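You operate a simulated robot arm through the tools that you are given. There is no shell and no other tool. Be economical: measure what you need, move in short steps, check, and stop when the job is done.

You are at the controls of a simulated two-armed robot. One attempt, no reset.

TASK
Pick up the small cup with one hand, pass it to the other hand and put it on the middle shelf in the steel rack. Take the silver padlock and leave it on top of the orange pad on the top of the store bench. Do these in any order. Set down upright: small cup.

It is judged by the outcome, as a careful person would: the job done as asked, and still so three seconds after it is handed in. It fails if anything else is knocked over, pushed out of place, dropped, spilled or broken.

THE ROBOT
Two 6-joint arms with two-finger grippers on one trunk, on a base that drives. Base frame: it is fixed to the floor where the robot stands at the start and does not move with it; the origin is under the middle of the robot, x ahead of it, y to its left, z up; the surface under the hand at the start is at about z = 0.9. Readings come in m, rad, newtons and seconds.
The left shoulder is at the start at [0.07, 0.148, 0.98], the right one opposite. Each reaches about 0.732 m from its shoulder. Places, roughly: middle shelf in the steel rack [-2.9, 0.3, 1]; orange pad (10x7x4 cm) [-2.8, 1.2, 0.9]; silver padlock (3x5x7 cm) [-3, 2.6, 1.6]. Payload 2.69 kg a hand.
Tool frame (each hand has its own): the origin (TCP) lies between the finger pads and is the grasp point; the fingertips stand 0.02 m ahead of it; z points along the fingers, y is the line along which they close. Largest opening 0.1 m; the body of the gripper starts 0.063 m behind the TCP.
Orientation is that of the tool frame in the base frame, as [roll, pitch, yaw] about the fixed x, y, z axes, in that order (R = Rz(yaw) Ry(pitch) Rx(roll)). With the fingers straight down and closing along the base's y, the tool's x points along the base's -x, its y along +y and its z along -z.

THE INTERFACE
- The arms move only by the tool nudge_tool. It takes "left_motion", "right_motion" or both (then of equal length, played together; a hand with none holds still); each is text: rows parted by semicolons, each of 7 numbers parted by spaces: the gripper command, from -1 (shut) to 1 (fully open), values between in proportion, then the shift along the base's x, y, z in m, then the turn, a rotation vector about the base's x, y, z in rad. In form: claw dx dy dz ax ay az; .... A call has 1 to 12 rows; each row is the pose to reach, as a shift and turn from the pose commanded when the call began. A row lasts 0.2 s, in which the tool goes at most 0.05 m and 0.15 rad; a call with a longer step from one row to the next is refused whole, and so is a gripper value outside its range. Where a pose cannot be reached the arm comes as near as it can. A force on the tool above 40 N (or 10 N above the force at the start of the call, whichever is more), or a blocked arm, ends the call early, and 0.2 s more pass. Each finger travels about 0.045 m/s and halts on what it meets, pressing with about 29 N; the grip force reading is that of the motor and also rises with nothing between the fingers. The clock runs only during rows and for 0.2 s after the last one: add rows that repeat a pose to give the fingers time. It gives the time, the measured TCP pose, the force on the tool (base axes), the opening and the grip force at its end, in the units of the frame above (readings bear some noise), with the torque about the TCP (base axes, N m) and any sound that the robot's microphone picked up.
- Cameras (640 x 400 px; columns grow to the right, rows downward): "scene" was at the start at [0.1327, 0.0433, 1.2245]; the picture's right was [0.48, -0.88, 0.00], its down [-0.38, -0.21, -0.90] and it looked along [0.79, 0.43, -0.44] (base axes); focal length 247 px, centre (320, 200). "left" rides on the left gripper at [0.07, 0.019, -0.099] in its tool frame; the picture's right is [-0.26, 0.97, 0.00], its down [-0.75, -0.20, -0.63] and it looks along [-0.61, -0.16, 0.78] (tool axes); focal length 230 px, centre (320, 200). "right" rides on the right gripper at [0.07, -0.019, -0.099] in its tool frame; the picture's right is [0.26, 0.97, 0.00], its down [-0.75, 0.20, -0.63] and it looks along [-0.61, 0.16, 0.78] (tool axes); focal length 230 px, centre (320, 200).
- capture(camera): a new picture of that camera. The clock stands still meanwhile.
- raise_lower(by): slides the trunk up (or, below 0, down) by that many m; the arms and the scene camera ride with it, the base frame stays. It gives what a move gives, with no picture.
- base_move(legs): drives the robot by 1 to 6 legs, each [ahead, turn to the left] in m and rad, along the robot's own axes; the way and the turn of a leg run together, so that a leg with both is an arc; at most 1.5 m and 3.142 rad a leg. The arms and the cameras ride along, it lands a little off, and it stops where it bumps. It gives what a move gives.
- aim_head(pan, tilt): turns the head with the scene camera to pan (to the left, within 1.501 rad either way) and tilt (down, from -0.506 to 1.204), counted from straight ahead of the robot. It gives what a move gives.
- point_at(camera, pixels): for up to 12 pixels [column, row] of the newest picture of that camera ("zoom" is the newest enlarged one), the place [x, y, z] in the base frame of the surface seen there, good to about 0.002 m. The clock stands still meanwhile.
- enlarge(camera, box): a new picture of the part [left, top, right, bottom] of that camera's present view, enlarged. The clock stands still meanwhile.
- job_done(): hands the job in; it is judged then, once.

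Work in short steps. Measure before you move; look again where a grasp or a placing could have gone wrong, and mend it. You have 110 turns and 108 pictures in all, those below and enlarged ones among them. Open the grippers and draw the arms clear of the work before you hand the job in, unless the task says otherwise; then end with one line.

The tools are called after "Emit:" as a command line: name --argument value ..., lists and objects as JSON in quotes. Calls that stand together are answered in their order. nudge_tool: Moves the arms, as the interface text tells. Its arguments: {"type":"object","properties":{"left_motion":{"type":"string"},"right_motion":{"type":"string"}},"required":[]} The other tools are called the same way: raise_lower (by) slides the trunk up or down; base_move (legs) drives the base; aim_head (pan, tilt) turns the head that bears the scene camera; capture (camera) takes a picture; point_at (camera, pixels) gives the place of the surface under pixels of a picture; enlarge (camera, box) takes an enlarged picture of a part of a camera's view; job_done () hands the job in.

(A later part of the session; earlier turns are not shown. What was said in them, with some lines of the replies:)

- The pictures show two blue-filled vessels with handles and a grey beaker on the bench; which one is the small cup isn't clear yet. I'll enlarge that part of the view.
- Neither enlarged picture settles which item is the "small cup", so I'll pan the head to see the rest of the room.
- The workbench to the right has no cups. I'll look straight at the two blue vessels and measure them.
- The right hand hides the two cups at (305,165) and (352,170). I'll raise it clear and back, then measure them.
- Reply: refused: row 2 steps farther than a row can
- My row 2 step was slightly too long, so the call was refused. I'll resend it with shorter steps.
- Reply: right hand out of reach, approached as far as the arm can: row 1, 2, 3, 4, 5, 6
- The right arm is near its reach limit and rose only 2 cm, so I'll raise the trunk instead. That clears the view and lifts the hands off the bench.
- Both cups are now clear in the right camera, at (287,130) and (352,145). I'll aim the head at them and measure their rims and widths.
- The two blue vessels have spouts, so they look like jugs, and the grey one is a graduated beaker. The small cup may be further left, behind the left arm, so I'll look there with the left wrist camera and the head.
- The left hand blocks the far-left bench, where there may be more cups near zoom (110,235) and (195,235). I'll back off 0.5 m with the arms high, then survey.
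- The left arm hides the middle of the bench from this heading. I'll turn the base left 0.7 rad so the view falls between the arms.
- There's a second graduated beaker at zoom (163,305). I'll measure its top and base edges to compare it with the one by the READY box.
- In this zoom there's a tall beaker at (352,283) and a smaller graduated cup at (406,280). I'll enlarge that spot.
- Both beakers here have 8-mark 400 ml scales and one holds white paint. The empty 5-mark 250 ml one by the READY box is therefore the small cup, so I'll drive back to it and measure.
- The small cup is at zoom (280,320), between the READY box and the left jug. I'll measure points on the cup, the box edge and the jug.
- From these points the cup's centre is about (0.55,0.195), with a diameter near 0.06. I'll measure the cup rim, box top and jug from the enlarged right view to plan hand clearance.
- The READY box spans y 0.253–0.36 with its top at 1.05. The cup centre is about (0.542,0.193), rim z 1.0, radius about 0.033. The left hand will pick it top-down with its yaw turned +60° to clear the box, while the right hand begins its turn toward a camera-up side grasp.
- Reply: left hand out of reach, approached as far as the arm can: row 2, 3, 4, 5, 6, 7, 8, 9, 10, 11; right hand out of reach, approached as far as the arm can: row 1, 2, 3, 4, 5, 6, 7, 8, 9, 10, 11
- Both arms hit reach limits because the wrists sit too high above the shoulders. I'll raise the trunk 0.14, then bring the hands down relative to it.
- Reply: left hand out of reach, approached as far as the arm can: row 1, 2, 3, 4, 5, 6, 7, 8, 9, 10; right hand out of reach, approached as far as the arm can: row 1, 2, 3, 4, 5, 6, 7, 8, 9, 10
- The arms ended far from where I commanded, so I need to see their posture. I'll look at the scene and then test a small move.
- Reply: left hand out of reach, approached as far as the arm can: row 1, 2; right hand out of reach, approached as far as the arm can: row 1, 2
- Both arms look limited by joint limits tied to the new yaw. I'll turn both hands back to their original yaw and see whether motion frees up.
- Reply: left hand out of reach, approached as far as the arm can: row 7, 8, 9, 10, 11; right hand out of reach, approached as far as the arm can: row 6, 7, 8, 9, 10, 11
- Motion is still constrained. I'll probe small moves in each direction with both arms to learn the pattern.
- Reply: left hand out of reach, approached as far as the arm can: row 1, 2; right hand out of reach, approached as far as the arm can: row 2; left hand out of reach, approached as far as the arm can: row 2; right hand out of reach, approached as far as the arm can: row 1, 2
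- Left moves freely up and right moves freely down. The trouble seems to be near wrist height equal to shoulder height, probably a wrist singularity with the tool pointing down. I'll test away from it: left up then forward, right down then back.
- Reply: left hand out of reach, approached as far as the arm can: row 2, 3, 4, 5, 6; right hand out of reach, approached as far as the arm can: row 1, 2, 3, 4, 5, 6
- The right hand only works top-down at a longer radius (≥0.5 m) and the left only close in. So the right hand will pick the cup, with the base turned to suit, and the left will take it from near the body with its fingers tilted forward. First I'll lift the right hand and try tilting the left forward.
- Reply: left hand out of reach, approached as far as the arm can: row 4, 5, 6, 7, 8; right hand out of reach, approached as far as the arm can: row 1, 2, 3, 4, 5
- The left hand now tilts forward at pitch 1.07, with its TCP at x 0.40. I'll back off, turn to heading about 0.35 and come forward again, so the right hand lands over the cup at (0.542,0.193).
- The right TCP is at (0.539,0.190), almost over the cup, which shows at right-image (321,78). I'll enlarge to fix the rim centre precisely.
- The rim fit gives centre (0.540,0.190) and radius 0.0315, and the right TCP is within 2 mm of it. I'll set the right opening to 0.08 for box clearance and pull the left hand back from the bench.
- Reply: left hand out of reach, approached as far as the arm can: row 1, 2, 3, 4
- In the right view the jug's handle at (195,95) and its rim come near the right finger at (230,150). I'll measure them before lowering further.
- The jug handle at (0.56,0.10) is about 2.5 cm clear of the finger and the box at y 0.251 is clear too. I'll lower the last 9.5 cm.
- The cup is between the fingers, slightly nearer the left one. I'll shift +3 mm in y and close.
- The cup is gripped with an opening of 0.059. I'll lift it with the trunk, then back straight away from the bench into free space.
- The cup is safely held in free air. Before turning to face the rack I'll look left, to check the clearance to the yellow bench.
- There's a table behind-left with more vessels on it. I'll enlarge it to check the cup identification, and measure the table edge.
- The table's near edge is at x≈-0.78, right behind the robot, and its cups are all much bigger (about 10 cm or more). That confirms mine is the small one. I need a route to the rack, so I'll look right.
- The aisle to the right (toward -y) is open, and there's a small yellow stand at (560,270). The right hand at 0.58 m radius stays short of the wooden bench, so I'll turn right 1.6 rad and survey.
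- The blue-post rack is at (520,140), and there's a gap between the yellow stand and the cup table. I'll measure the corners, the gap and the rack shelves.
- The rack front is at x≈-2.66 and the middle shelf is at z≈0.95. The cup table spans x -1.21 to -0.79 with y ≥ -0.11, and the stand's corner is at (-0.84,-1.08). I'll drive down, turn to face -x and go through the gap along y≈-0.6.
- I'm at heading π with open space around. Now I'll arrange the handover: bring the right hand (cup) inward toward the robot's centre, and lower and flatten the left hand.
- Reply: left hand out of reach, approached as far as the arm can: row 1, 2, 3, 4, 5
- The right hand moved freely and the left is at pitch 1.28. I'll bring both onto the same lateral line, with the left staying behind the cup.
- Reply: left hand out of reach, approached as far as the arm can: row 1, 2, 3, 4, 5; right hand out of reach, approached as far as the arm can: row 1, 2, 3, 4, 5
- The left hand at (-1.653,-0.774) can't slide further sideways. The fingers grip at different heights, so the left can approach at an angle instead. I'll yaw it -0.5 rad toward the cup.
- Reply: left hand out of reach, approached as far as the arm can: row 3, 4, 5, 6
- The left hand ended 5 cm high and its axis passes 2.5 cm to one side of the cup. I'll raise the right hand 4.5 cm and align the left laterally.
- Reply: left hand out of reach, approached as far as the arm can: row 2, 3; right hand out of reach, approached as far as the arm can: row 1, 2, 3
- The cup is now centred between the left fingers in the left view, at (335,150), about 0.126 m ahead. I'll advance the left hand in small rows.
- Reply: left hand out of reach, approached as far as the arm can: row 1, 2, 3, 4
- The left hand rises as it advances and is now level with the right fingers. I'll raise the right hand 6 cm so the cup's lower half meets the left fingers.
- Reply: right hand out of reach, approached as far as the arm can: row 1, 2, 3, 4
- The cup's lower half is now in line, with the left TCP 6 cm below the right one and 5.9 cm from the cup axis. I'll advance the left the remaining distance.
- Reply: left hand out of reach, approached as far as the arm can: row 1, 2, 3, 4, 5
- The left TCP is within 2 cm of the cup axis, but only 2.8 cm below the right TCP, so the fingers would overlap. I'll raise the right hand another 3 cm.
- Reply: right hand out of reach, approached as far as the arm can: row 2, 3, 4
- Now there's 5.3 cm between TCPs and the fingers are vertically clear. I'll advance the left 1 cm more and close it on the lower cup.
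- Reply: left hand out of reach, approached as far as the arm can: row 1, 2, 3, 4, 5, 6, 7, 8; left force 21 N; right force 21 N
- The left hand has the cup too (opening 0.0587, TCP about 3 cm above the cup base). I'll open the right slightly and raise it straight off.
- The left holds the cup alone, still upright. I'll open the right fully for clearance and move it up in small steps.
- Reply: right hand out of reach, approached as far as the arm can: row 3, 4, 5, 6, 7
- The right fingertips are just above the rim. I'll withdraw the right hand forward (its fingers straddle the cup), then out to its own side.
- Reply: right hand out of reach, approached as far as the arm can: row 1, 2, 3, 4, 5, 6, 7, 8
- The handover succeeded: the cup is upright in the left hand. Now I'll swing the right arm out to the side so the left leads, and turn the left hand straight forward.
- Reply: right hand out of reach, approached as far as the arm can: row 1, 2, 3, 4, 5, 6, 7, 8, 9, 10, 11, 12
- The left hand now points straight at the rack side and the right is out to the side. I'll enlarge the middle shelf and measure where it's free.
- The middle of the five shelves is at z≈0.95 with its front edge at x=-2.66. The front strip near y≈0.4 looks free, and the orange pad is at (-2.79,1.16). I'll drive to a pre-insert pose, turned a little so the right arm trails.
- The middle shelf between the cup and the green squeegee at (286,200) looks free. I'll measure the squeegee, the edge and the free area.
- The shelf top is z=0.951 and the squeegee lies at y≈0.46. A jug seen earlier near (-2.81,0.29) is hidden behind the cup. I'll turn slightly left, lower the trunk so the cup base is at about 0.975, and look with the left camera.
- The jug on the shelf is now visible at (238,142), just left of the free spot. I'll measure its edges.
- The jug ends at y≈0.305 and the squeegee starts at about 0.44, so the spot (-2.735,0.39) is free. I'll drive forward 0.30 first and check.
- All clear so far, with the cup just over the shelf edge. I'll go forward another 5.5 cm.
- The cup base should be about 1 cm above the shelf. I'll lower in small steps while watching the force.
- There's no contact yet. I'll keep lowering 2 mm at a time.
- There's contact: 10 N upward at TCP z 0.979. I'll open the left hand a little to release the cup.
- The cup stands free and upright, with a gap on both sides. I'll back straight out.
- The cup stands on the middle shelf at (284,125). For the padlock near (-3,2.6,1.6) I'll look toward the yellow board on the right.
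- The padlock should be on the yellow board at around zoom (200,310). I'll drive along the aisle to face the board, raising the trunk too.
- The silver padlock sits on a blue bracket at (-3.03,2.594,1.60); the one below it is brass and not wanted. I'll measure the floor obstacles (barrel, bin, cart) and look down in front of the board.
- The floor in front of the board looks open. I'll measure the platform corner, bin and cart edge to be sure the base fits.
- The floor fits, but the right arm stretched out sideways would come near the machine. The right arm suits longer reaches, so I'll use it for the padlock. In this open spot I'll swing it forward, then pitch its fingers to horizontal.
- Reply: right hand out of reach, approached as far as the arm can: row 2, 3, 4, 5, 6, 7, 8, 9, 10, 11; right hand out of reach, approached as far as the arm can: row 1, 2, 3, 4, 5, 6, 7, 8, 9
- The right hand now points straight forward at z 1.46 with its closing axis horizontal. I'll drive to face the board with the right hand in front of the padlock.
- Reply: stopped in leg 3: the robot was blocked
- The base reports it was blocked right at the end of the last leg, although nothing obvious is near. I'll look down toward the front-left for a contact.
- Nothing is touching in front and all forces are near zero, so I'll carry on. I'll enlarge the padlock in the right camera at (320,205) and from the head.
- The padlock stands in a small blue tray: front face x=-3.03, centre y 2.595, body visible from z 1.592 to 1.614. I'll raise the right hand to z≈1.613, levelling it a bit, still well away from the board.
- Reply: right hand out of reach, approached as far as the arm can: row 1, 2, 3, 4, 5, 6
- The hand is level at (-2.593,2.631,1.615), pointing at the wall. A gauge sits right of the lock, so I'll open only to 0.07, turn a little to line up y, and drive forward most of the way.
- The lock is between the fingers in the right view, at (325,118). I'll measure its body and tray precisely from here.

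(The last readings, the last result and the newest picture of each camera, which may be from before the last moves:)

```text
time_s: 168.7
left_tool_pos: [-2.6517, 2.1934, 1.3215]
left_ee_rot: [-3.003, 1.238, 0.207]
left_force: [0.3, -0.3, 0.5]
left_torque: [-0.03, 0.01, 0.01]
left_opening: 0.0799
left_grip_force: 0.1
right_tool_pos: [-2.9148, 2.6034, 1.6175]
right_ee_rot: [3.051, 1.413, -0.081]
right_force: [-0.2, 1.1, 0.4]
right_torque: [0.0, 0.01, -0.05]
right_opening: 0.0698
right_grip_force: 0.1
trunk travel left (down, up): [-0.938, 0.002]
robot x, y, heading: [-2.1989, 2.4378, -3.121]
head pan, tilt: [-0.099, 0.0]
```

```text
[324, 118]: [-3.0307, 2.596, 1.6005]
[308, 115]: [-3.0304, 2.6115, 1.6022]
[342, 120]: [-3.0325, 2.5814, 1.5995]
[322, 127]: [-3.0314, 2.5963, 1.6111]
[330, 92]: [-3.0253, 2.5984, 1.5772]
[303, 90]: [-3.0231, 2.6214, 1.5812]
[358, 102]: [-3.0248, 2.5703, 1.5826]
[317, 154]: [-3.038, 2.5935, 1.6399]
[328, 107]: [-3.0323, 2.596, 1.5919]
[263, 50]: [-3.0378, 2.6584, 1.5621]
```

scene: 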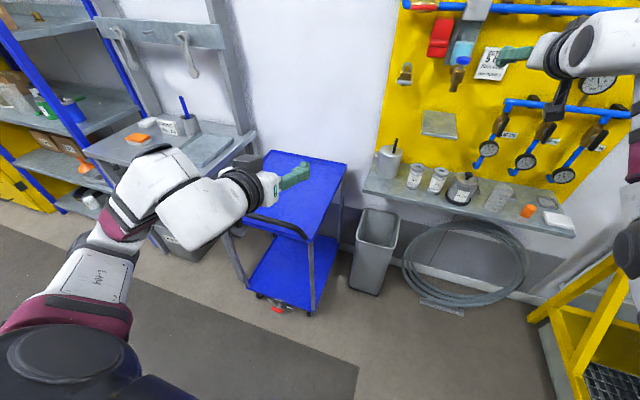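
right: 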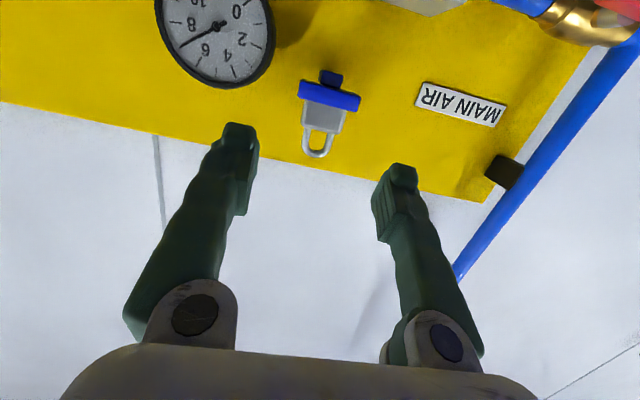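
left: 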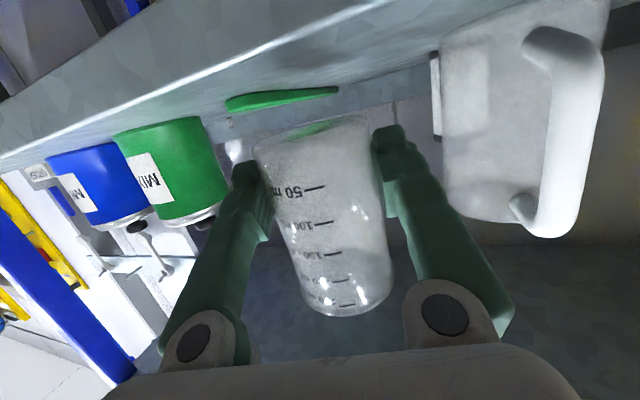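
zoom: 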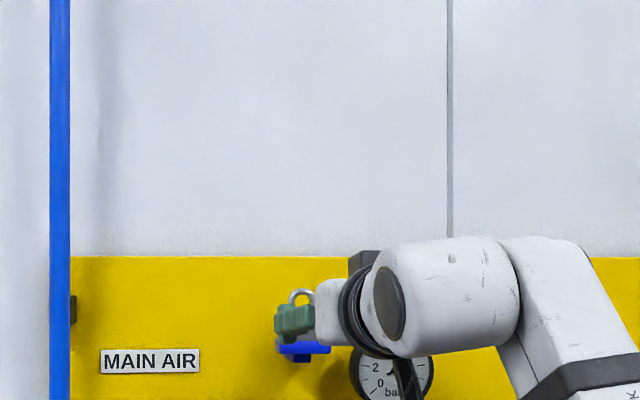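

The lock is at y 2.596 with its front at x -3.031 and the tray lip below 1.59. I'll shift -5 mm in y and z, then drive 12.5 cm forward.

Emit:
nudge_tool --right_motion "0.4 0 -0.005 -0.004 0 0 0;0.4 0 -0.005 -0.004 0 0 0"

Emit:
base_move --legs '[[0.125, 0]]'

Emit:
capture --camera "right"

```text
time_s: 169.3
left_tool_pos: [-2.6548, 2.1932, 1.3196]
left_ee_rot: [-3.003, 1.234, 0.208]
left_force: [0.2, 0.6, -0.3]
left_torque: [0.05, -0.02, 0.01]
left_opening: 0.0801
left_grip_force: 0.1
right_tool_pos: [-2.9172, 2.5991, 1.6111]
right_ee_rot: [3.046, 1.409, -0.079]
right_force: [0.2, -0.2, 1.0]
right_torque: [0.01, 0.02, 0.01]
right_opening: 0.07
right_grip_force: 0.1
trunk travel left (down, up): [-0.938, 0.002]
robot x, y, heading: [-2.1973, 2.4398, -3.124]
head pan, tilt: [-0.099, 0.0]
```

```text
time_s: 171.0
left_tool_pos: [-2.7542, 2.1651, 1.325]
left_ee_rot: [-2.913, 1.178, 0.414]
left_force: [0.4, -0.2, 0.3]
left_torque: [-0.04, -0.02, 0.02]
left_opening: 0.0799
left_grip_force: 0.1
right_tool_pos: [-2.9882, 2.6064, 1.6253]
right_ee_rot: [3.004, 1.411, -0.133]
right_force: [0.0, 0.5, 0.4]
right_torque: [-0.01, 0.01, -0.01]
right_opening: 0.0703
right_grip_force: 0.1
trunk travel left (down, up): [-0.938, 0.002]
robot x, y, heading: [-2.3233, 2.4343, -3.12]
head pan, tilt: [-0.099, 0.0]
stopped in leg 1: the robot was blocked; the commanded pose is now the measured one
```

```text
19 pictures are left
```

right: 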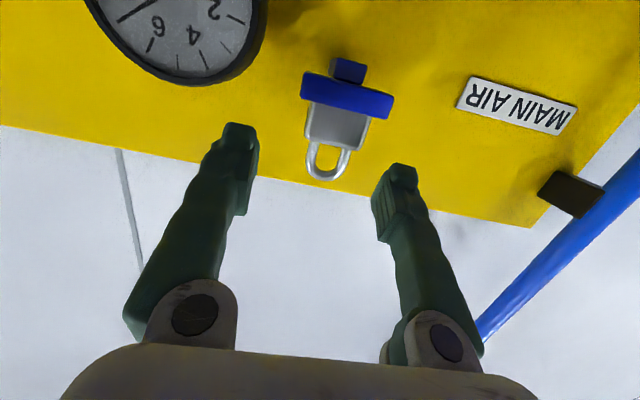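

The base moved the full way but the arms lagged about 5 cm and there's no contact force. The fingers still point cleanly at the lock, so I'll make the rest of the approach with the arm.

Emit:
nudge_tool --right_motion "0.4 0 -0.009 -0.012 0 0 0;0.4 -0.02 -0.009 -0.012 0 0 0;0.4 -0.04 -0.009 -0.012 0 0 0;0.4 -0.053 -0.009 -0.012 0 0 0;0.4 -0.053 -0.009 -0.012 0 0 0"

Emit:
capture --camera "right"

```text
time_s: 172.2
left_tool_pos: [-2.7663, 2.1661, 1.32]
left_ee_rot: [-2.919, 1.173, 0.401]
left_force: [0.5, 0.2, 0.4]
left_torque: [0.0, 0.01, 0.02]
left_opening: 0.0799
left_grip_force: 0.2
right_tool_pos: [-3.0545, 2.602, 1.6067]
right_ee_rot: [2.963, 1.4, -0.167]
right_force: [0.4, -0.2, -0.1]
right_torque: [0.0, 0.0, 0.01]
right_opening: 0.07
right_grip_force: 0.1
right hand out of reach, approached as far as the arm can: row 4, 5
trunk travel left (down, up): [-0.938, 0.002]
robot x, y, heading: [-2.3252, 2.437, -3.123]
head pan, tilt: [-0.099, 0.0]
```

```text
18 pictures are left
```

right: 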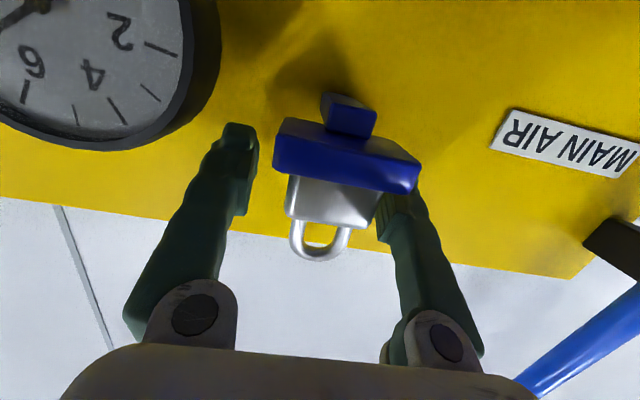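

The TCP is at (-3.054,2.602,1.607), a touch deep and low, with no contact force. I'll correct by (+0.01,-0.005,+0.006) and then close.

Emit:
nudge_tool --right_motion "0.4 0.005 -0.003 0.006 0 0 0;0.4 0.01 -0.005 0.007 0 0 0;0.4 0.01 -0.005 0.007 0 0 0"

Emit:
nudge_tool --right_motion "0.1 0 0 0 0 0 0;-0.1 0 0 0 0 0 0;-0.4 0 0 0 0 0 0;-0.5 0 0 0 0 0 0;-0.5 0 0 0 0 0 0"

Emit:
capture --camera "right"

```text
time_s: 173.0
left_tool_pos: [-2.7662, 2.166, 1.3205]
left_ee_rot: [-2.924, 1.171, 0.402]
left_force: [0.0, 0.4, -0.3]
left_torque: [-0.03, -0.02, -0.01]
left_opening: 0.0802
left_grip_force: 0.0
right_tool_pos: [-3.0451, 2.5986, 1.6139]
right_ee_rot: [3.008, 1.399, -0.12]
right_force: [0.5, 0.4, -0.1]
right_torque: [-0.01, -0.02, 0.0]
right_opening: 0.0701
right_grip_force: 0.1
right hand out of reach, approached as far as the arm can: row 2, 3
trunk travel left (down, up): [-0.938, 0.002]
robot x, y, heading: [-2.3202, 2.4342, -3.124]
head pan, tilt: [-0.099, 0.0]
```

```text
time_s: 174.2
left_tool_pos: [-2.7676, 2.1653, 1.3196]
left_ee_rot: [-2.92, 1.173, 0.399]
left_force: [-0.3, 0.3, 0.0]
left_torque: [0.0, -0.01, -0.02]
left_opening: 0.0799
left_grip_force: 0.0
right_tool_pos: [-3.0457, 2.599, 1.6128]
right_ee_rot: [3.008, 1.399, -0.119]
right_force: [-1.0, 0.9, -0.1]
right_torque: [0.06, -0.03, 0.01]
right_opening: 0.0369
right_grip_force: 29.2
trunk travel left (down, up): [-0.938, 0.002]
robot x, y, heading: [-2.321, 2.4374, -3.126]
head pan, tilt: [-0.099, 0.0]
```

```text
17 pictures are left
```

right: 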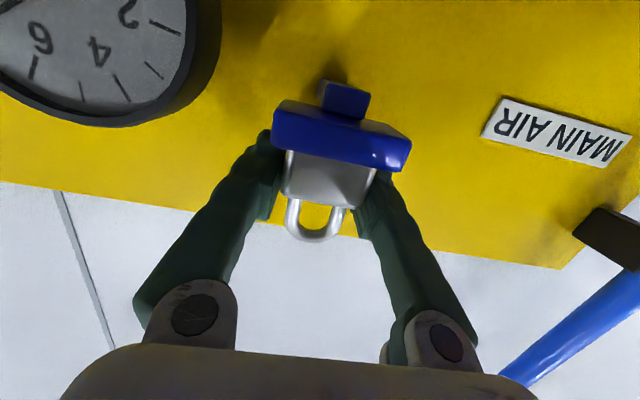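

The lock is gripped, opening 0.037. I'll lift it up out of the tray.

Emit:
nudge_tool --right_motion "-0.5 0 0 0.01 0 0 0;-0.5 0 0 0.02 0 0 0;-0.5 0 0 0.03 0 0 0;-0.5 0 0 0.04 0 0 0;-0.5 0 0 0.05 0 0 0"

Emit:
capture --camera "right"

```text
time_s: 175.4
left_tool_pos: [-2.7671, 2.1658, 1.3194]
left_ee_rot: [-2.92, 1.171, 0.399]
left_force: [0.1, -0.4, -0.9]
left_torque: [0.01, 0.01, 0.0]
left_opening: 0.0802
left_grip_force: 0.1
right_tool_pos: [-3.0281, 2.5993, 1.649]
right_ee_rot: [2.982, 1.402, -0.155]
right_force: [-0.2, -0.3, -1.6]
right_torque: [-0.04, 0.02, 0.01]
right_opening: 0.0371
right_grip_force: 29.4
right hand out of reach, approached as far as the arm can: row 2, 3, 4, 5
trunk travel left (down, up): [-0.938, 0.002]
robot x, y, heading: [-2.3224, 2.4335, -3.117]
head pan, tilt: [-0.099, 0.0]
```

```text
16 pictures are left
```

right: 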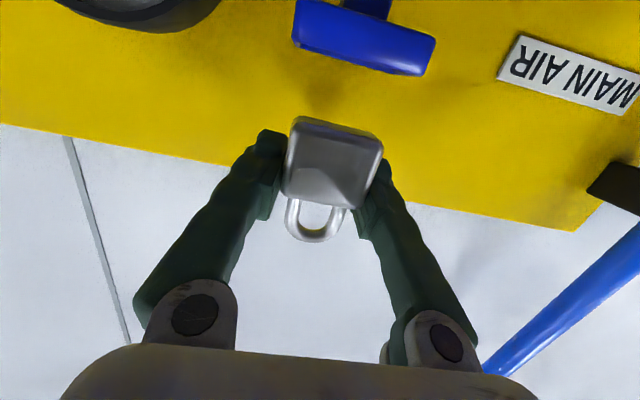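

The padlock is out of the tray and held. I'll back away and drive to the store bench, stopping short of the pad.

Emit:
base_move --legs '[[-0.5, 0], [0, 1.55], [1.43, 0], [0, -1.55]]'

Emit:
aim_head --pan -0.15 --tilt 0.5

Emit:
capture --camera "scene"

```text
time_s: 192.6
left_tool_pos: [-2.3427, 0.7384, 1.319]
left_ee_rot: [-2.917, 1.167, 0.356]
left_force: [-0.6, 0.1, 0.0]
left_torque: [0.0, 0.0, -0.01]
left_opening: 0.0799
left_grip_force: 0.1
right_tool_pos: [-2.5825, 1.1857, 1.6491]
right_ee_rot: [2.986, 1.401, -0.2]
right_force: [0.6, 0.5, -2.5]
right_torque: [0.02, 0.02, -0.03]
right_opening: 0.0379
right_grip_force: 29.2
trunk travel left (down, up): [-0.938, 0.002]
robot x, y, heading: [-1.8869, 0.9861, 3.112]
head pan, tilt: [-0.099, 0.0]
```

```text
time_s: 193.6
left_tool_pos: [-2.3434, 0.7386, 1.3193]
left_ee_rot: [-2.919, 1.168, 0.358]
left_force: [0.3, -0.8, -0.8]
left_torque: [0.02, 0.01, 0.0]
left_opening: 0.0801
left_grip_force: 0.0
right_tool_pos: [-2.5837, 1.1876, 1.6494]
right_ee_rot: [2.978, 1.402, -0.204]
right_force: [-0.5, 0.3, -1.2]
right_torque: [-0.06, 0.04, 0.02]
right_opening: 0.0377
right_grip_force: 28.7
trunk travel left (down, up): [-0.938, 0.002]
robot x, y, heading: [-1.8852, 0.9924, 3.111]
head pan, tilt: [-0.15, 0.499]
```

```text
15 pictures are left
```

scene: 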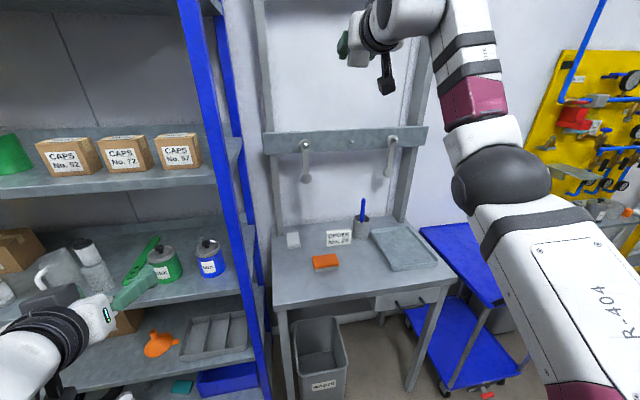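

I'm in front of the store bench with the pad at (325,262). I'll measure the pad, the sign behind it and the bench edge.

Emit:
enlarge --camera "scene" --box '[260, 190, 420, 310]'

Emit:
point_at --camera "zoom" --pixels '[[210, 268], [317, 258], [323, 282], [213, 297], [265, 277], [265, 255], [320, 290], [315, 200], [350, 170], [150, 445], [265, 390], [213, 312]]'

```text
3.33 times, centred on (340, 250) of scene
```

zoom: 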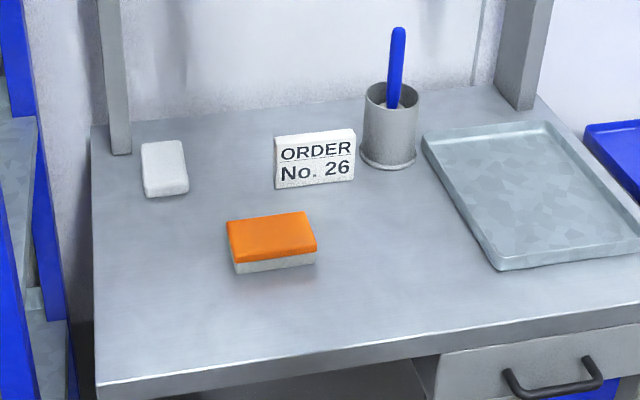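

```text
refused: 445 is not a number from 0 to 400
```

Emit:
point_at --camera "zoom" --pixels '[[230, 224], [303, 214], [315, 246], [235, 260], [272, 237], [272, 268], [315, 150], [315, 185], [270, 365], [390, 100]]'

```text
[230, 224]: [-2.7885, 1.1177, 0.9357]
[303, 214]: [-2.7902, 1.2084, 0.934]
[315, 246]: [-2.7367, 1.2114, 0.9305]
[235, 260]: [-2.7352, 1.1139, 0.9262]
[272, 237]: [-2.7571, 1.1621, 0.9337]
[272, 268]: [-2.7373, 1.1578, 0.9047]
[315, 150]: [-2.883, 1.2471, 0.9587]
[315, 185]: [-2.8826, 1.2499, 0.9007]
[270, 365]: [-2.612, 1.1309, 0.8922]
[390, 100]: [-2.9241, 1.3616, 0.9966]
```

The pad's top is z 0.934, centred at (-2.768,1.162). The wrist camera hangs low, so I'll tilt the hand about 0.25 rad more nose-down to clear the bench; the lock will settle flat when released. First I'll lower the trunk, then tilt.

Emit:
raise_lower --by -0.5

Emit:
nudge_tool --right_motion "-0.5 0 -0.005 -0.015 0 -0.05 0;-0.5 0 -0.01 -0.03 0 -0.1 0;-0.5 0 -0.015 -0.045 0 -0.15 0;-0.5 0 -0.02 -0.06 0 -0.2 0;-0.5 0 -0.022 -0.075 0 -0.25 0;-0.5 0 -0.022 -0.075 0 -0.25 0"

Emit:
capture --camera "scene"

```text
refused: -0.5 is not a number from -0.4 to 0.4
```

```text
time_s: 195.0
left_tool_pos: [-2.3441, 0.7385, 1.3197]
left_ee_rot: [-2.919, 1.168, 0.359]
left_force: [-0.3, 0.0, 0.6]
left_torque: [0.0, -0.02, 0.0]
left_opening: 0.0799
left_grip_force: 0.1
right_tool_pos: [-2.5838, 1.1681, 1.574]
right_ee_rot: [3.094, 1.153, -0.084]
right_force: [-0.9, 0.8, -0.9]
right_torque: [0.0, 0.0, 0.02]
right_opening: 0.0379
right_grip_force: 29.2
right hand out of reach, approached as far as the arm can: row 4, 5, 6
trunk travel left (down, up): [-0.938, 0.002]
robot x, y, heading: [-1.8871, 0.984, 3.11]
head pan, tilt: [-0.15, 0.499]
```

```text
13 pictures are left
```

scene: 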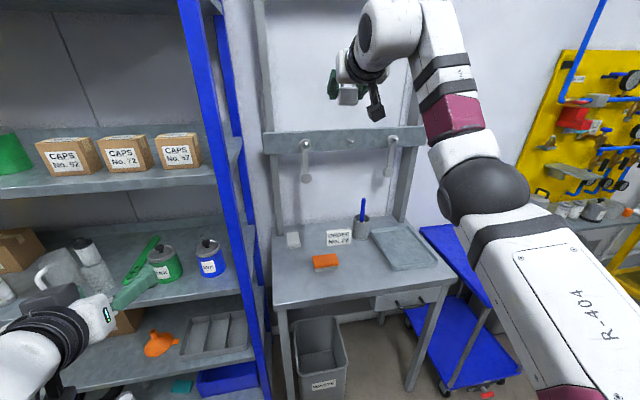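

The tilt worked: nose-down about 0.42 at (-2.584,1.168,1.574). I'll lower the trunk in two steps to z≈1.03, then drive forward over the pad.

Emit:
raise_lower --by -0.4

Emit:
raise_lower --by -0.145

Emit:
base_move --legs '[[0.17, 0]]'

Emit:
capture --camera "scene"

```text
time_s: 198.8
left_tool_pos: [-2.3452, 0.7383, 0.9191]
left_ee_rot: [-2.919, 1.168, 0.358]
left_force: [-0.5, 0.4, 0.8]
left_torque: [-0.02, -0.01, -0.01]
left_opening: 0.0799
left_grip_force: 0.1
right_tool_pos: [-2.5843, 1.167, 1.1748]
right_ee_rot: [3.094, 1.151, -0.085]
right_force: [0.0, -0.2, -1.7]
right_torque: [-0.01, -0.02, -0.02]
right_opening: 0.0379
right_grip_force: 29.3
trunk travel left (down, up): [-0.538, 0.402]
robot x, y, heading: [-1.8883, 0.989, 3.106]
head pan, tilt: [-0.15, 0.499]
```

```text
time_s: 200.5
left_tool_pos: [-2.344, 0.7391, 0.7749]
left_ee_rot: [-2.919, 1.168, 0.358]
left_force: [-0.3, 0.5, -0.3]
left_torque: [-0.02, 0.0, 0.02]
left_opening: 0.0799
left_grip_force: 0.0
right_tool_pos: [-2.5821, 1.1677, 1.0308]
right_ee_rot: [3.092, 1.152, -0.084]
right_force: [-0.4, 0.9, -0.8]
right_torque: [-0.01, 0.04, 0.02]
right_opening: 0.0377
right_grip_force: 29.6
trunk travel left (down, up): [-0.393, 0.547]
robot x, y, heading: [-1.8871, 0.9909, 3.11]
head pan, tilt: [-0.15, 0.499]
```

```text
time_s: 202.0
left_tool_pos: [-2.5118, 0.7415, 0.774]
left_ee_rot: [-2.92, 1.166, 0.361]
left_force: [-0.1, 0.4, 0.6]
left_torque: [0.0, 0.01, -0.03]
left_opening: 0.0798
left_grip_force: 0.1
right_tool_pos: [-2.7538, 1.1708, 1.0299]
right_ee_rot: [3.093, 1.153, -0.081]
right_force: [-1.1, -0.3, -1.8]
right_torque: [0.0, 0.0, -0.02]
right_opening: 0.0379
right_grip_force: 29.0
trunk travel left (down, up): [-0.393, 0.547]
robot x, y, heading: [-2.0519, 0.9898, 3.113]
head pan, tilt: [-0.15, 0.499]
```

```text
12 pictures are left
```

scene: 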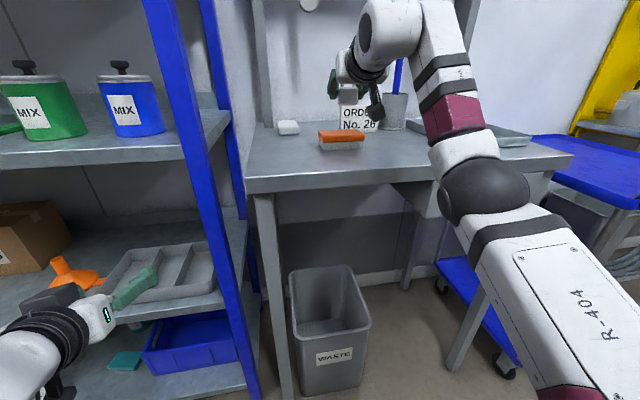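

The lock is nearly over the pad. I'll shift (-0.014,-0.008), lower 4 cm and look closely.

Emit:
nudge_tool --right_motion "-0.5 -0.014 -0.008 0 0 0 0;-0.5 -0.014 -0.008 0 0 0 0"

Emit:
raise_lower --by -0.04

Emit:
enlarge --camera "scene" --box '[280, 30, 440, 150]'

Emit:
capture --camera "right"

```text
time_s: 202.6
left_tool_pos: [-2.512, 0.7422, 0.773]
left_ee_rot: [-2.918, 1.169, 0.361]
left_force: [0.0, -0.8, -0.3]
left_torque: [0.0, -0.02, 0.03]
left_opening: 0.0802
left_grip_force: 0.0
right_tool_pos: [-2.7645, 1.1662, 1.0274]
right_ee_rot: [3.067, 1.153, -0.098]
right_force: [-0.8, 0.2, -1.6]
right_torque: [-0.01, 0.02, 0.04]
right_opening: 0.038
right_grip_force: 29.1
right hand out of reach, approached as far as the arm can: row 1, 2
trunk travel left (down, up): [-0.393, 0.547]
robot x, y, heading: [-2.0567, 0.9954, 3.117]
head pan, tilt: [-0.15, 0.499]
```

```text
time_s: 203.4
left_tool_pos: [-2.5108, 0.7418, 0.7333]
left_ee_rot: [-2.917, 1.167, 0.361]
left_force: [-0.3, 0.6, -0.2]
left_torque: [0.01, -0.01, 0.03]
left_opening: 0.0802
left_grip_force: 0.1
right_tool_pos: [-2.7645, 1.1654, 0.9867]
right_ee_rot: [3.068, 1.152, -0.096]
right_force: [0.1, 1.0, -1.6]
right_torque: [0.01, 0.02, -0.03]
right_opening: 0.0375
right_grip_force: 29.1
trunk travel left (down, up): [-0.353, 0.587]
robot x, y, heading: [-2.0563, 0.9946, 3.113]
head pan, tilt: [-0.15, 0.499]
```

```text
3.33 times, centred on (360, 90) of scene
```

zoom: 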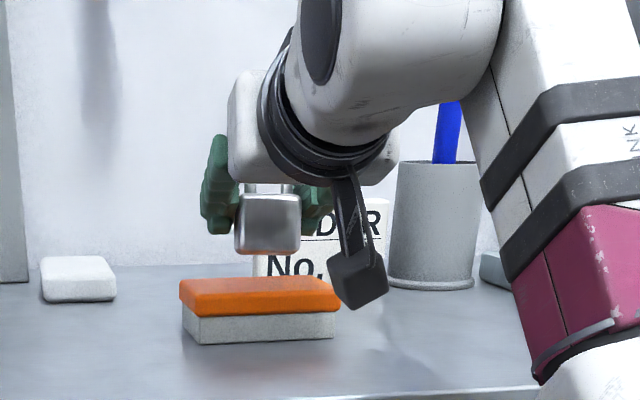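

```text
10 pictures are left
```

right: 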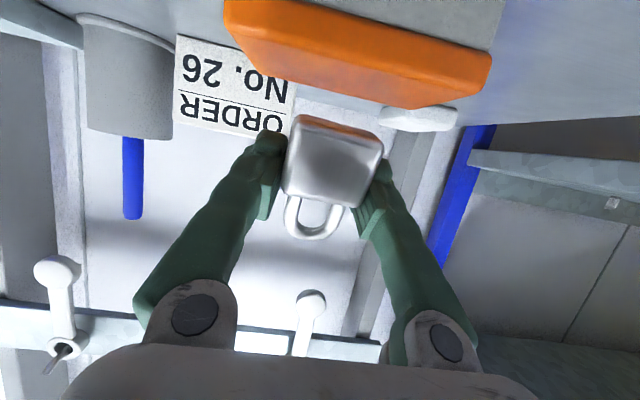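

The lock hangs about 1 cm over the pad and the wrist camera is still above the bench. I'll lower to contact in small steps.

Emit:
raise_lower --by -0.008

Emit:
raise_lower --by -0.003

Emit:
raise_lower --by -0.002

Emit:
enlarge --camera "scene" --box '[300, 40, 420, 130]'

```text
time_s: 204.0
left_tool_pos: [-2.5108, 0.7414, 0.7261]
left_ee_rot: [-2.918, 1.168, 0.361]
left_force: [-0.8, 0.3, -0.3]
left_torque: [0.02, 0.02, 0.0]
left_opening: 0.0802
left_grip_force: 0.0
right_tool_pos: [-2.7643, 1.1656, 0.9794]
right_ee_rot: [3.067, 1.152, -0.097]
right_force: [-0.6, 0.3, -2.3]
right_torque: [-0.01, -0.01, -0.04]
right_opening: 0.0377
right_grip_force: 29.3
trunk travel left (down, up): [-0.345, 0.595]
robot x, y, heading: [-2.0504, 0.9926, 3.109]
head pan, tilt: [-0.15, 0.499]
```

```text
time_s: 204.5
left_tool_pos: [-2.5117, 0.7434, 0.7235]
left_ee_rot: [-2.919, 1.167, 0.361]
left_force: [-0.1, 0.3, 0.5]
left_torque: [0.02, 0.02, 0.03]
left_opening: 0.08
left_grip_force: 0.2
right_tool_pos: [-2.7639, 1.1654, 0.976]
right_ee_rot: [3.068, 1.152, -0.096]
right_force: [-0.7, -0.9, -2.0]
right_torque: [-0.03, 0.04, 0.07]
right_opening: 0.0376
right_grip_force: 29.1
trunk travel left (down, up): [-0.342, 0.598]
robot x, y, heading: [-2.0542, 0.995, 3.118]
head pan, tilt: [-0.15, 0.499]
```

```text
time_s: 205.0
left_tool_pos: [-2.5118, 0.7426, 0.7216]
left_ee_rot: [-2.92, 1.167, 0.362]
left_force: [0.0, -0.2, -0.3]
left_torque: [-0.02, 0.01, 0.01]
left_opening: 0.0801
left_grip_force: 0.1
right_tool_pos: [-2.7632, 1.1652, 0.9739]
right_ee_rot: [3.067, 1.151, -0.096]
right_force: [0.9, -0.2, -1.6]
right_torque: [0.02, 0.0, -0.03]
right_opening: 0.0377
right_grip_force: 29.0
trunk travel left (down, up): [-0.34, 0.6]
robot x, y, heading: [-2.0556, 0.9913, 3.111]
head pan, tilt: [-0.15, 0.499]
```

```text
4.44 times, centred on (360, 85) of scene
```

zoom: 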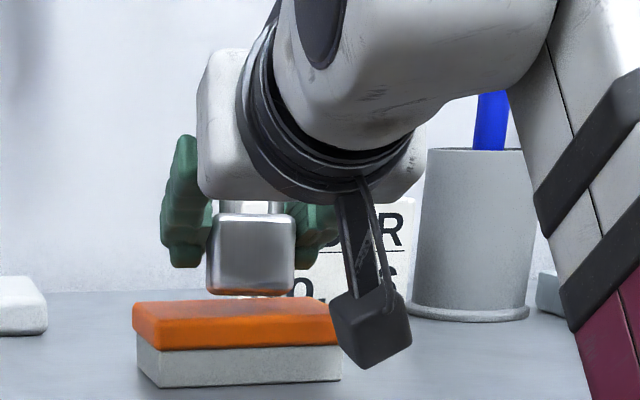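

There's still a gap of some millimetres under the lock. I'll check the height of the wrist camera's bottom and the lock's bottom edge.

Emit:
point_at --camera "zoom" --pixels '[[372, 364], [372, 330], [250, 285], [250, 293], [240, 320], [240, 303], [405, 345]]'

```text
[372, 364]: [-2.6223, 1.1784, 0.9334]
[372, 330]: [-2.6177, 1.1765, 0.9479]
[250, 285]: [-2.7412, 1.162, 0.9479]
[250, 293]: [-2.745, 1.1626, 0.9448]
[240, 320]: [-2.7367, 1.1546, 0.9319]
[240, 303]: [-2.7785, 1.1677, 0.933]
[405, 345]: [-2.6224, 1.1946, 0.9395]
```

The lock's far edge is about 3–4 mm above the pad and the camera's bottom is at 0.933, well clear of the bench. I'll lower a little more.

Emit:
raise_lower --by -0.003

Emit:
raise_lower --by -0.002

```text
time_s: 205.5
left_tool_pos: [-2.5106, 0.7425, 0.7179]
left_ee_rot: [-2.917, 1.168, 0.362]
left_force: [0.1, -0.5, 0.0]
left_torque: [-0.03, 0.01, 0.02]
left_opening: 0.08
left_grip_force: 0.2
right_tool_pos: [-2.7642, 1.1673, 0.9705]
right_ee_rot: [3.068, 1.153, -0.096]
right_force: [0.7, 0.2, -1.6]
right_torque: [-0.02, -0.01, -0.01]
right_opening: 0.0376
right_grip_force: 28.7
trunk travel left (down, up): [-0.337, 0.603]
robot x, y, heading: [-2.0553, 0.9914, 3.117]
head pan, tilt: [-0.15, 0.499]
```

```text
time_s: 206.1
left_tool_pos: [-2.5116, 0.7419, 0.7167]
left_ee_rot: [-2.921, 1.167, 0.363]
left_force: [0.1, 0.0, 1.6]
left_torque: [0.02, 0.0, -0.01]
left_opening: 0.08
left_grip_force: 0.2
right_tool_pos: [-2.7638, 1.1648, 0.969]
right_ee_rot: [3.067, 1.152, -0.095]
right_force: [0.1, -1.2, -1.9]
right_torque: [-0.02, 0.0, -0.02]
right_opening: 0.0374
right_grip_force: 29.1
trunk travel left (down, up): [-0.335, 0.605]
robot x, y, heading: [-2.0561, 0.9933, 3.114]
head pan, tilt: [-0.15, 0.499]
```

There's still no contact force, so I'll keep lowering 2 mm at a time.

Emit:
raise_lower --by -0.002

Emit:
raise_lower --by -0.002

Emit:
enlarge --camera "scene" --box '[300, 40, 420, 130]'

```text
time_s: 206.6
left_tool_pos: [-2.512, 0.7429, 0.7153]
left_ee_rot: [-2.916, 1.168, 0.36]
left_force: [-0.2, 0.6, 0.4]
left_torque: [-0.01, -0.02, 0.02]
left_opening: 0.0802
left_grip_force: 0.2
right_tool_pos: [-2.7639, 1.1651, 0.9682]
right_ee_rot: [3.069, 1.151, -0.096]
right_force: [-1.1, 1.7, -0.9]
right_torque: [0.03, 0.04, 0.02]
right_opening: 0.0376
right_grip_force: 29.5
trunk travel left (down, up): [-0.333, 0.607]
robot x, y, heading: [-2.0558, 0.9945, 3.116]
head pan, tilt: [-0.15, 0.499]
```

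```text
time_s: 207.1
left_tool_pos: [-2.5119, 0.7436, 0.7126]
left_ee_rot: [-2.916, 1.168, 0.363]
left_force: [0.8, 0.9, 0.0]
left_torque: [-0.02, 0.01, -0.01]
left_opening: 0.0802
left_grip_force: 0.0
right_tool_pos: [-2.7637, 1.165, 0.968]
right_ee_rot: [3.066, 1.156, -0.096]
right_force: [-1.6, 0.2, 6.6]
right_torque: [0.16, 0.08, 0.04]
right_opening: 0.0374
right_grip_force: 29.2
trunk travel left (down, up): [-0.331, 0.609]
robot x, y, heading: [-2.0559, 0.9926, 3.114]
head pan, tilt: [-0.15, 0.499]
```

```text
4.44 times, centred on (360, 85) of scene
```

zoom: 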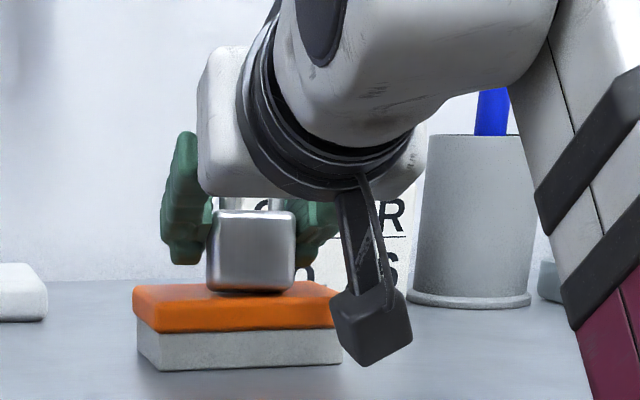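

There's contact at 6.6 N upward, with the lock on the pad. I'll open the right gripper a little to release.

Emit:
nudge_tool --right_motion "-0.22 0 0 0 0 0 0;-0.15 0 0 0 0 0 0;0 0 0 0 0 0 0;0.3 0 0 0 0 0 0;0.4 0 0 0 0 0 0;0.4 0 0 0 0 0 0"

Emit:
enlarge --camera "scene" --box '[300, 40, 420, 130]'

```text
time_s: 208.5
left_tool_pos: [-2.5115, 0.7424, 0.7126]
left_ee_rot: [-2.919, 1.168, 0.362]
left_force: [0.4, -0.6, -0.6]
left_torque: [0.03, 0.0, -0.01]
left_opening: 0.0799
left_grip_force: 0.0
right_tool_pos: [-2.7643, 1.1658, 0.9667]
right_ee_rot: [3.07, 1.153, -0.097]
right_force: [0.1, 0.7, 0.1]
right_torque: [0.04, 0.02, 0.05]
right_opening: 0.0701
right_grip_force: 0.1
trunk travel left (down, up): [-0.331, 0.609]
robot x, y, heading: [-2.0538, 0.9933, 3.115]
head pan, tilt: [-0.15, 0.499]
```

```text
4.44 times, centred on (360, 85) of scene
```

zoom: 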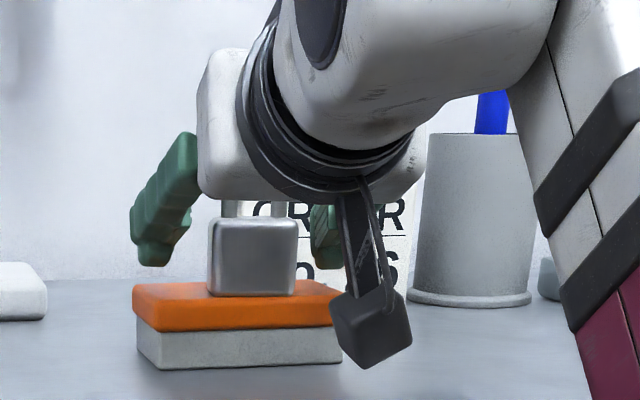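

The lock stands upright on the pad, free of the fingers. I'll raise the trunk 10 cm to lift the fingers clear, then back away.

Emit:
raise_lower --by 0.1

Emit:
base_move --legs '[[-0.4, 0]]'

Emit:
capture --camera "scene"

```text
time_s: 209.8
left_tool_pos: [-2.5108, 0.7412, 0.8124]
left_ee_rot: [-2.917, 1.167, 0.361]
left_force: [-0.3, -0.8, 0.2]
left_torque: [0.02, -0.03, 0.0]
left_opening: 0.08
left_grip_force: 0.0
right_tool_pos: [-2.7651, 1.1654, 1.0651]
right_ee_rot: [3.068, 1.153, -0.095]
right_force: [0.4, 1.2, 0.8]
right_torque: [0.01, -0.02, -0.01]
right_opening: 0.0696
right_grip_force: 0.1
trunk travel left (down, up): [-0.431, 0.509]
robot x, y, heading: [-2.0571, 0.993, 3.112]
head pan, tilt: [-0.15, 0.499]
```

```text
time_s: 212.4
left_tool_pos: [-2.0969, 0.7332, 0.8121]
left_ee_rot: [-2.918, 1.168, 0.352]
left_force: [0.8, 0.4, -0.1]
left_torque: [0.0, -0.02, 0.0]
left_opening: 0.0799
left_grip_force: 0.0
right_tool_pos: [-2.3464, 1.1589, 1.0652]
right_ee_rot: [3.067, 1.151, -0.108]
right_force: [0.1, 0.1, 0.6]
right_torque: [-0.01, 0.01, -0.01]
right_opening: 0.0699
right_grip_force: 0.0
trunk travel left (down, up): [-0.431, 0.509]
robot x, y, heading: [-1.6377, 0.9781, 3.111]
head pan, tilt: [-0.15, 0.499]
```

```text
6 pictures are left
```

scene: 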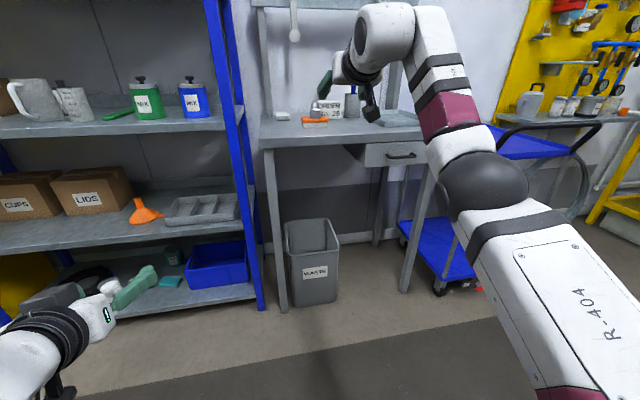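

I'll open both grippers fully and check the lock and cup close up.

Emit:
nudge_tool --left_motion "1 0 0 0 0 0 0;1 0 0 0 0 0 0;1 0 0 0 0 0 0;1 0 0 0 0 0 0" --right_motion "1 0 0 0 0 0 0;1 0 0 0 0 0 0;1 0 0 0 0 0 0;1 0 0 0 0 0 0"

Emit:
enlarge --camera "scene" --box '[260, 80, 380, 150]'

Emit:
enlarge --camera "scene" --box '[0, 50, 210, 150]'

```text
time_s: 213.4
left_tool_pos: [-2.0976, 0.733, 0.8122]
left_ee_rot: [-2.918, 1.169, 0.351]
left_force: [-0.6, 0.3, -0.2]
left_torque: [0.01, 0.01, 0.01]
left_opening: 0.0998
left_grip_force: 0.1
right_tool_pos: [-2.3468, 1.1586, 1.0648]
right_ee_rot: [3.067, 1.153, -0.106]
right_force: [0.0, -0.8, -0.2]
right_torque: [0.01, -0.02, 0.01]
right_opening: 0.1
right_grip_force: 0.1
trunk travel left (down, up): [-0.431, 0.509]
robot x, y, heading: [-1.6402, 0.9816, 3.105]
head pan, tilt: [-0.15, 0.499]
```

```text
5.33 times, centred on (320, 115) of scene
```

zoom: 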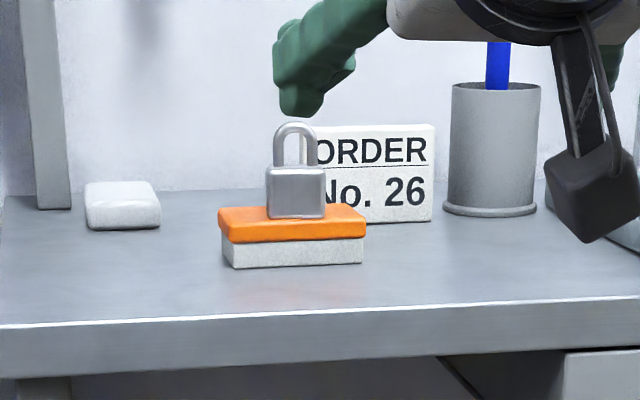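

```text
3.05 times, centred on (105, 100) of scene
```

zoom: 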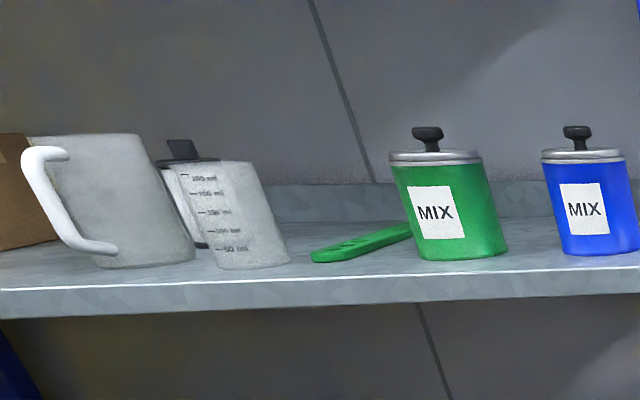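

The padlock stands upright on the orange pad. The cup is upright on the middle shelf, leaning in the picture only as much as its neighbours do from perspective. Both grippers are open and clear, so I'll hand in.

Emit:
job_done

```text
The job is handed in.
```

The small cup was picked up with the right hand, passed to the left and set upright on the rack's middle shelf, and the silver padlock stands on the orange pad on the store bench.
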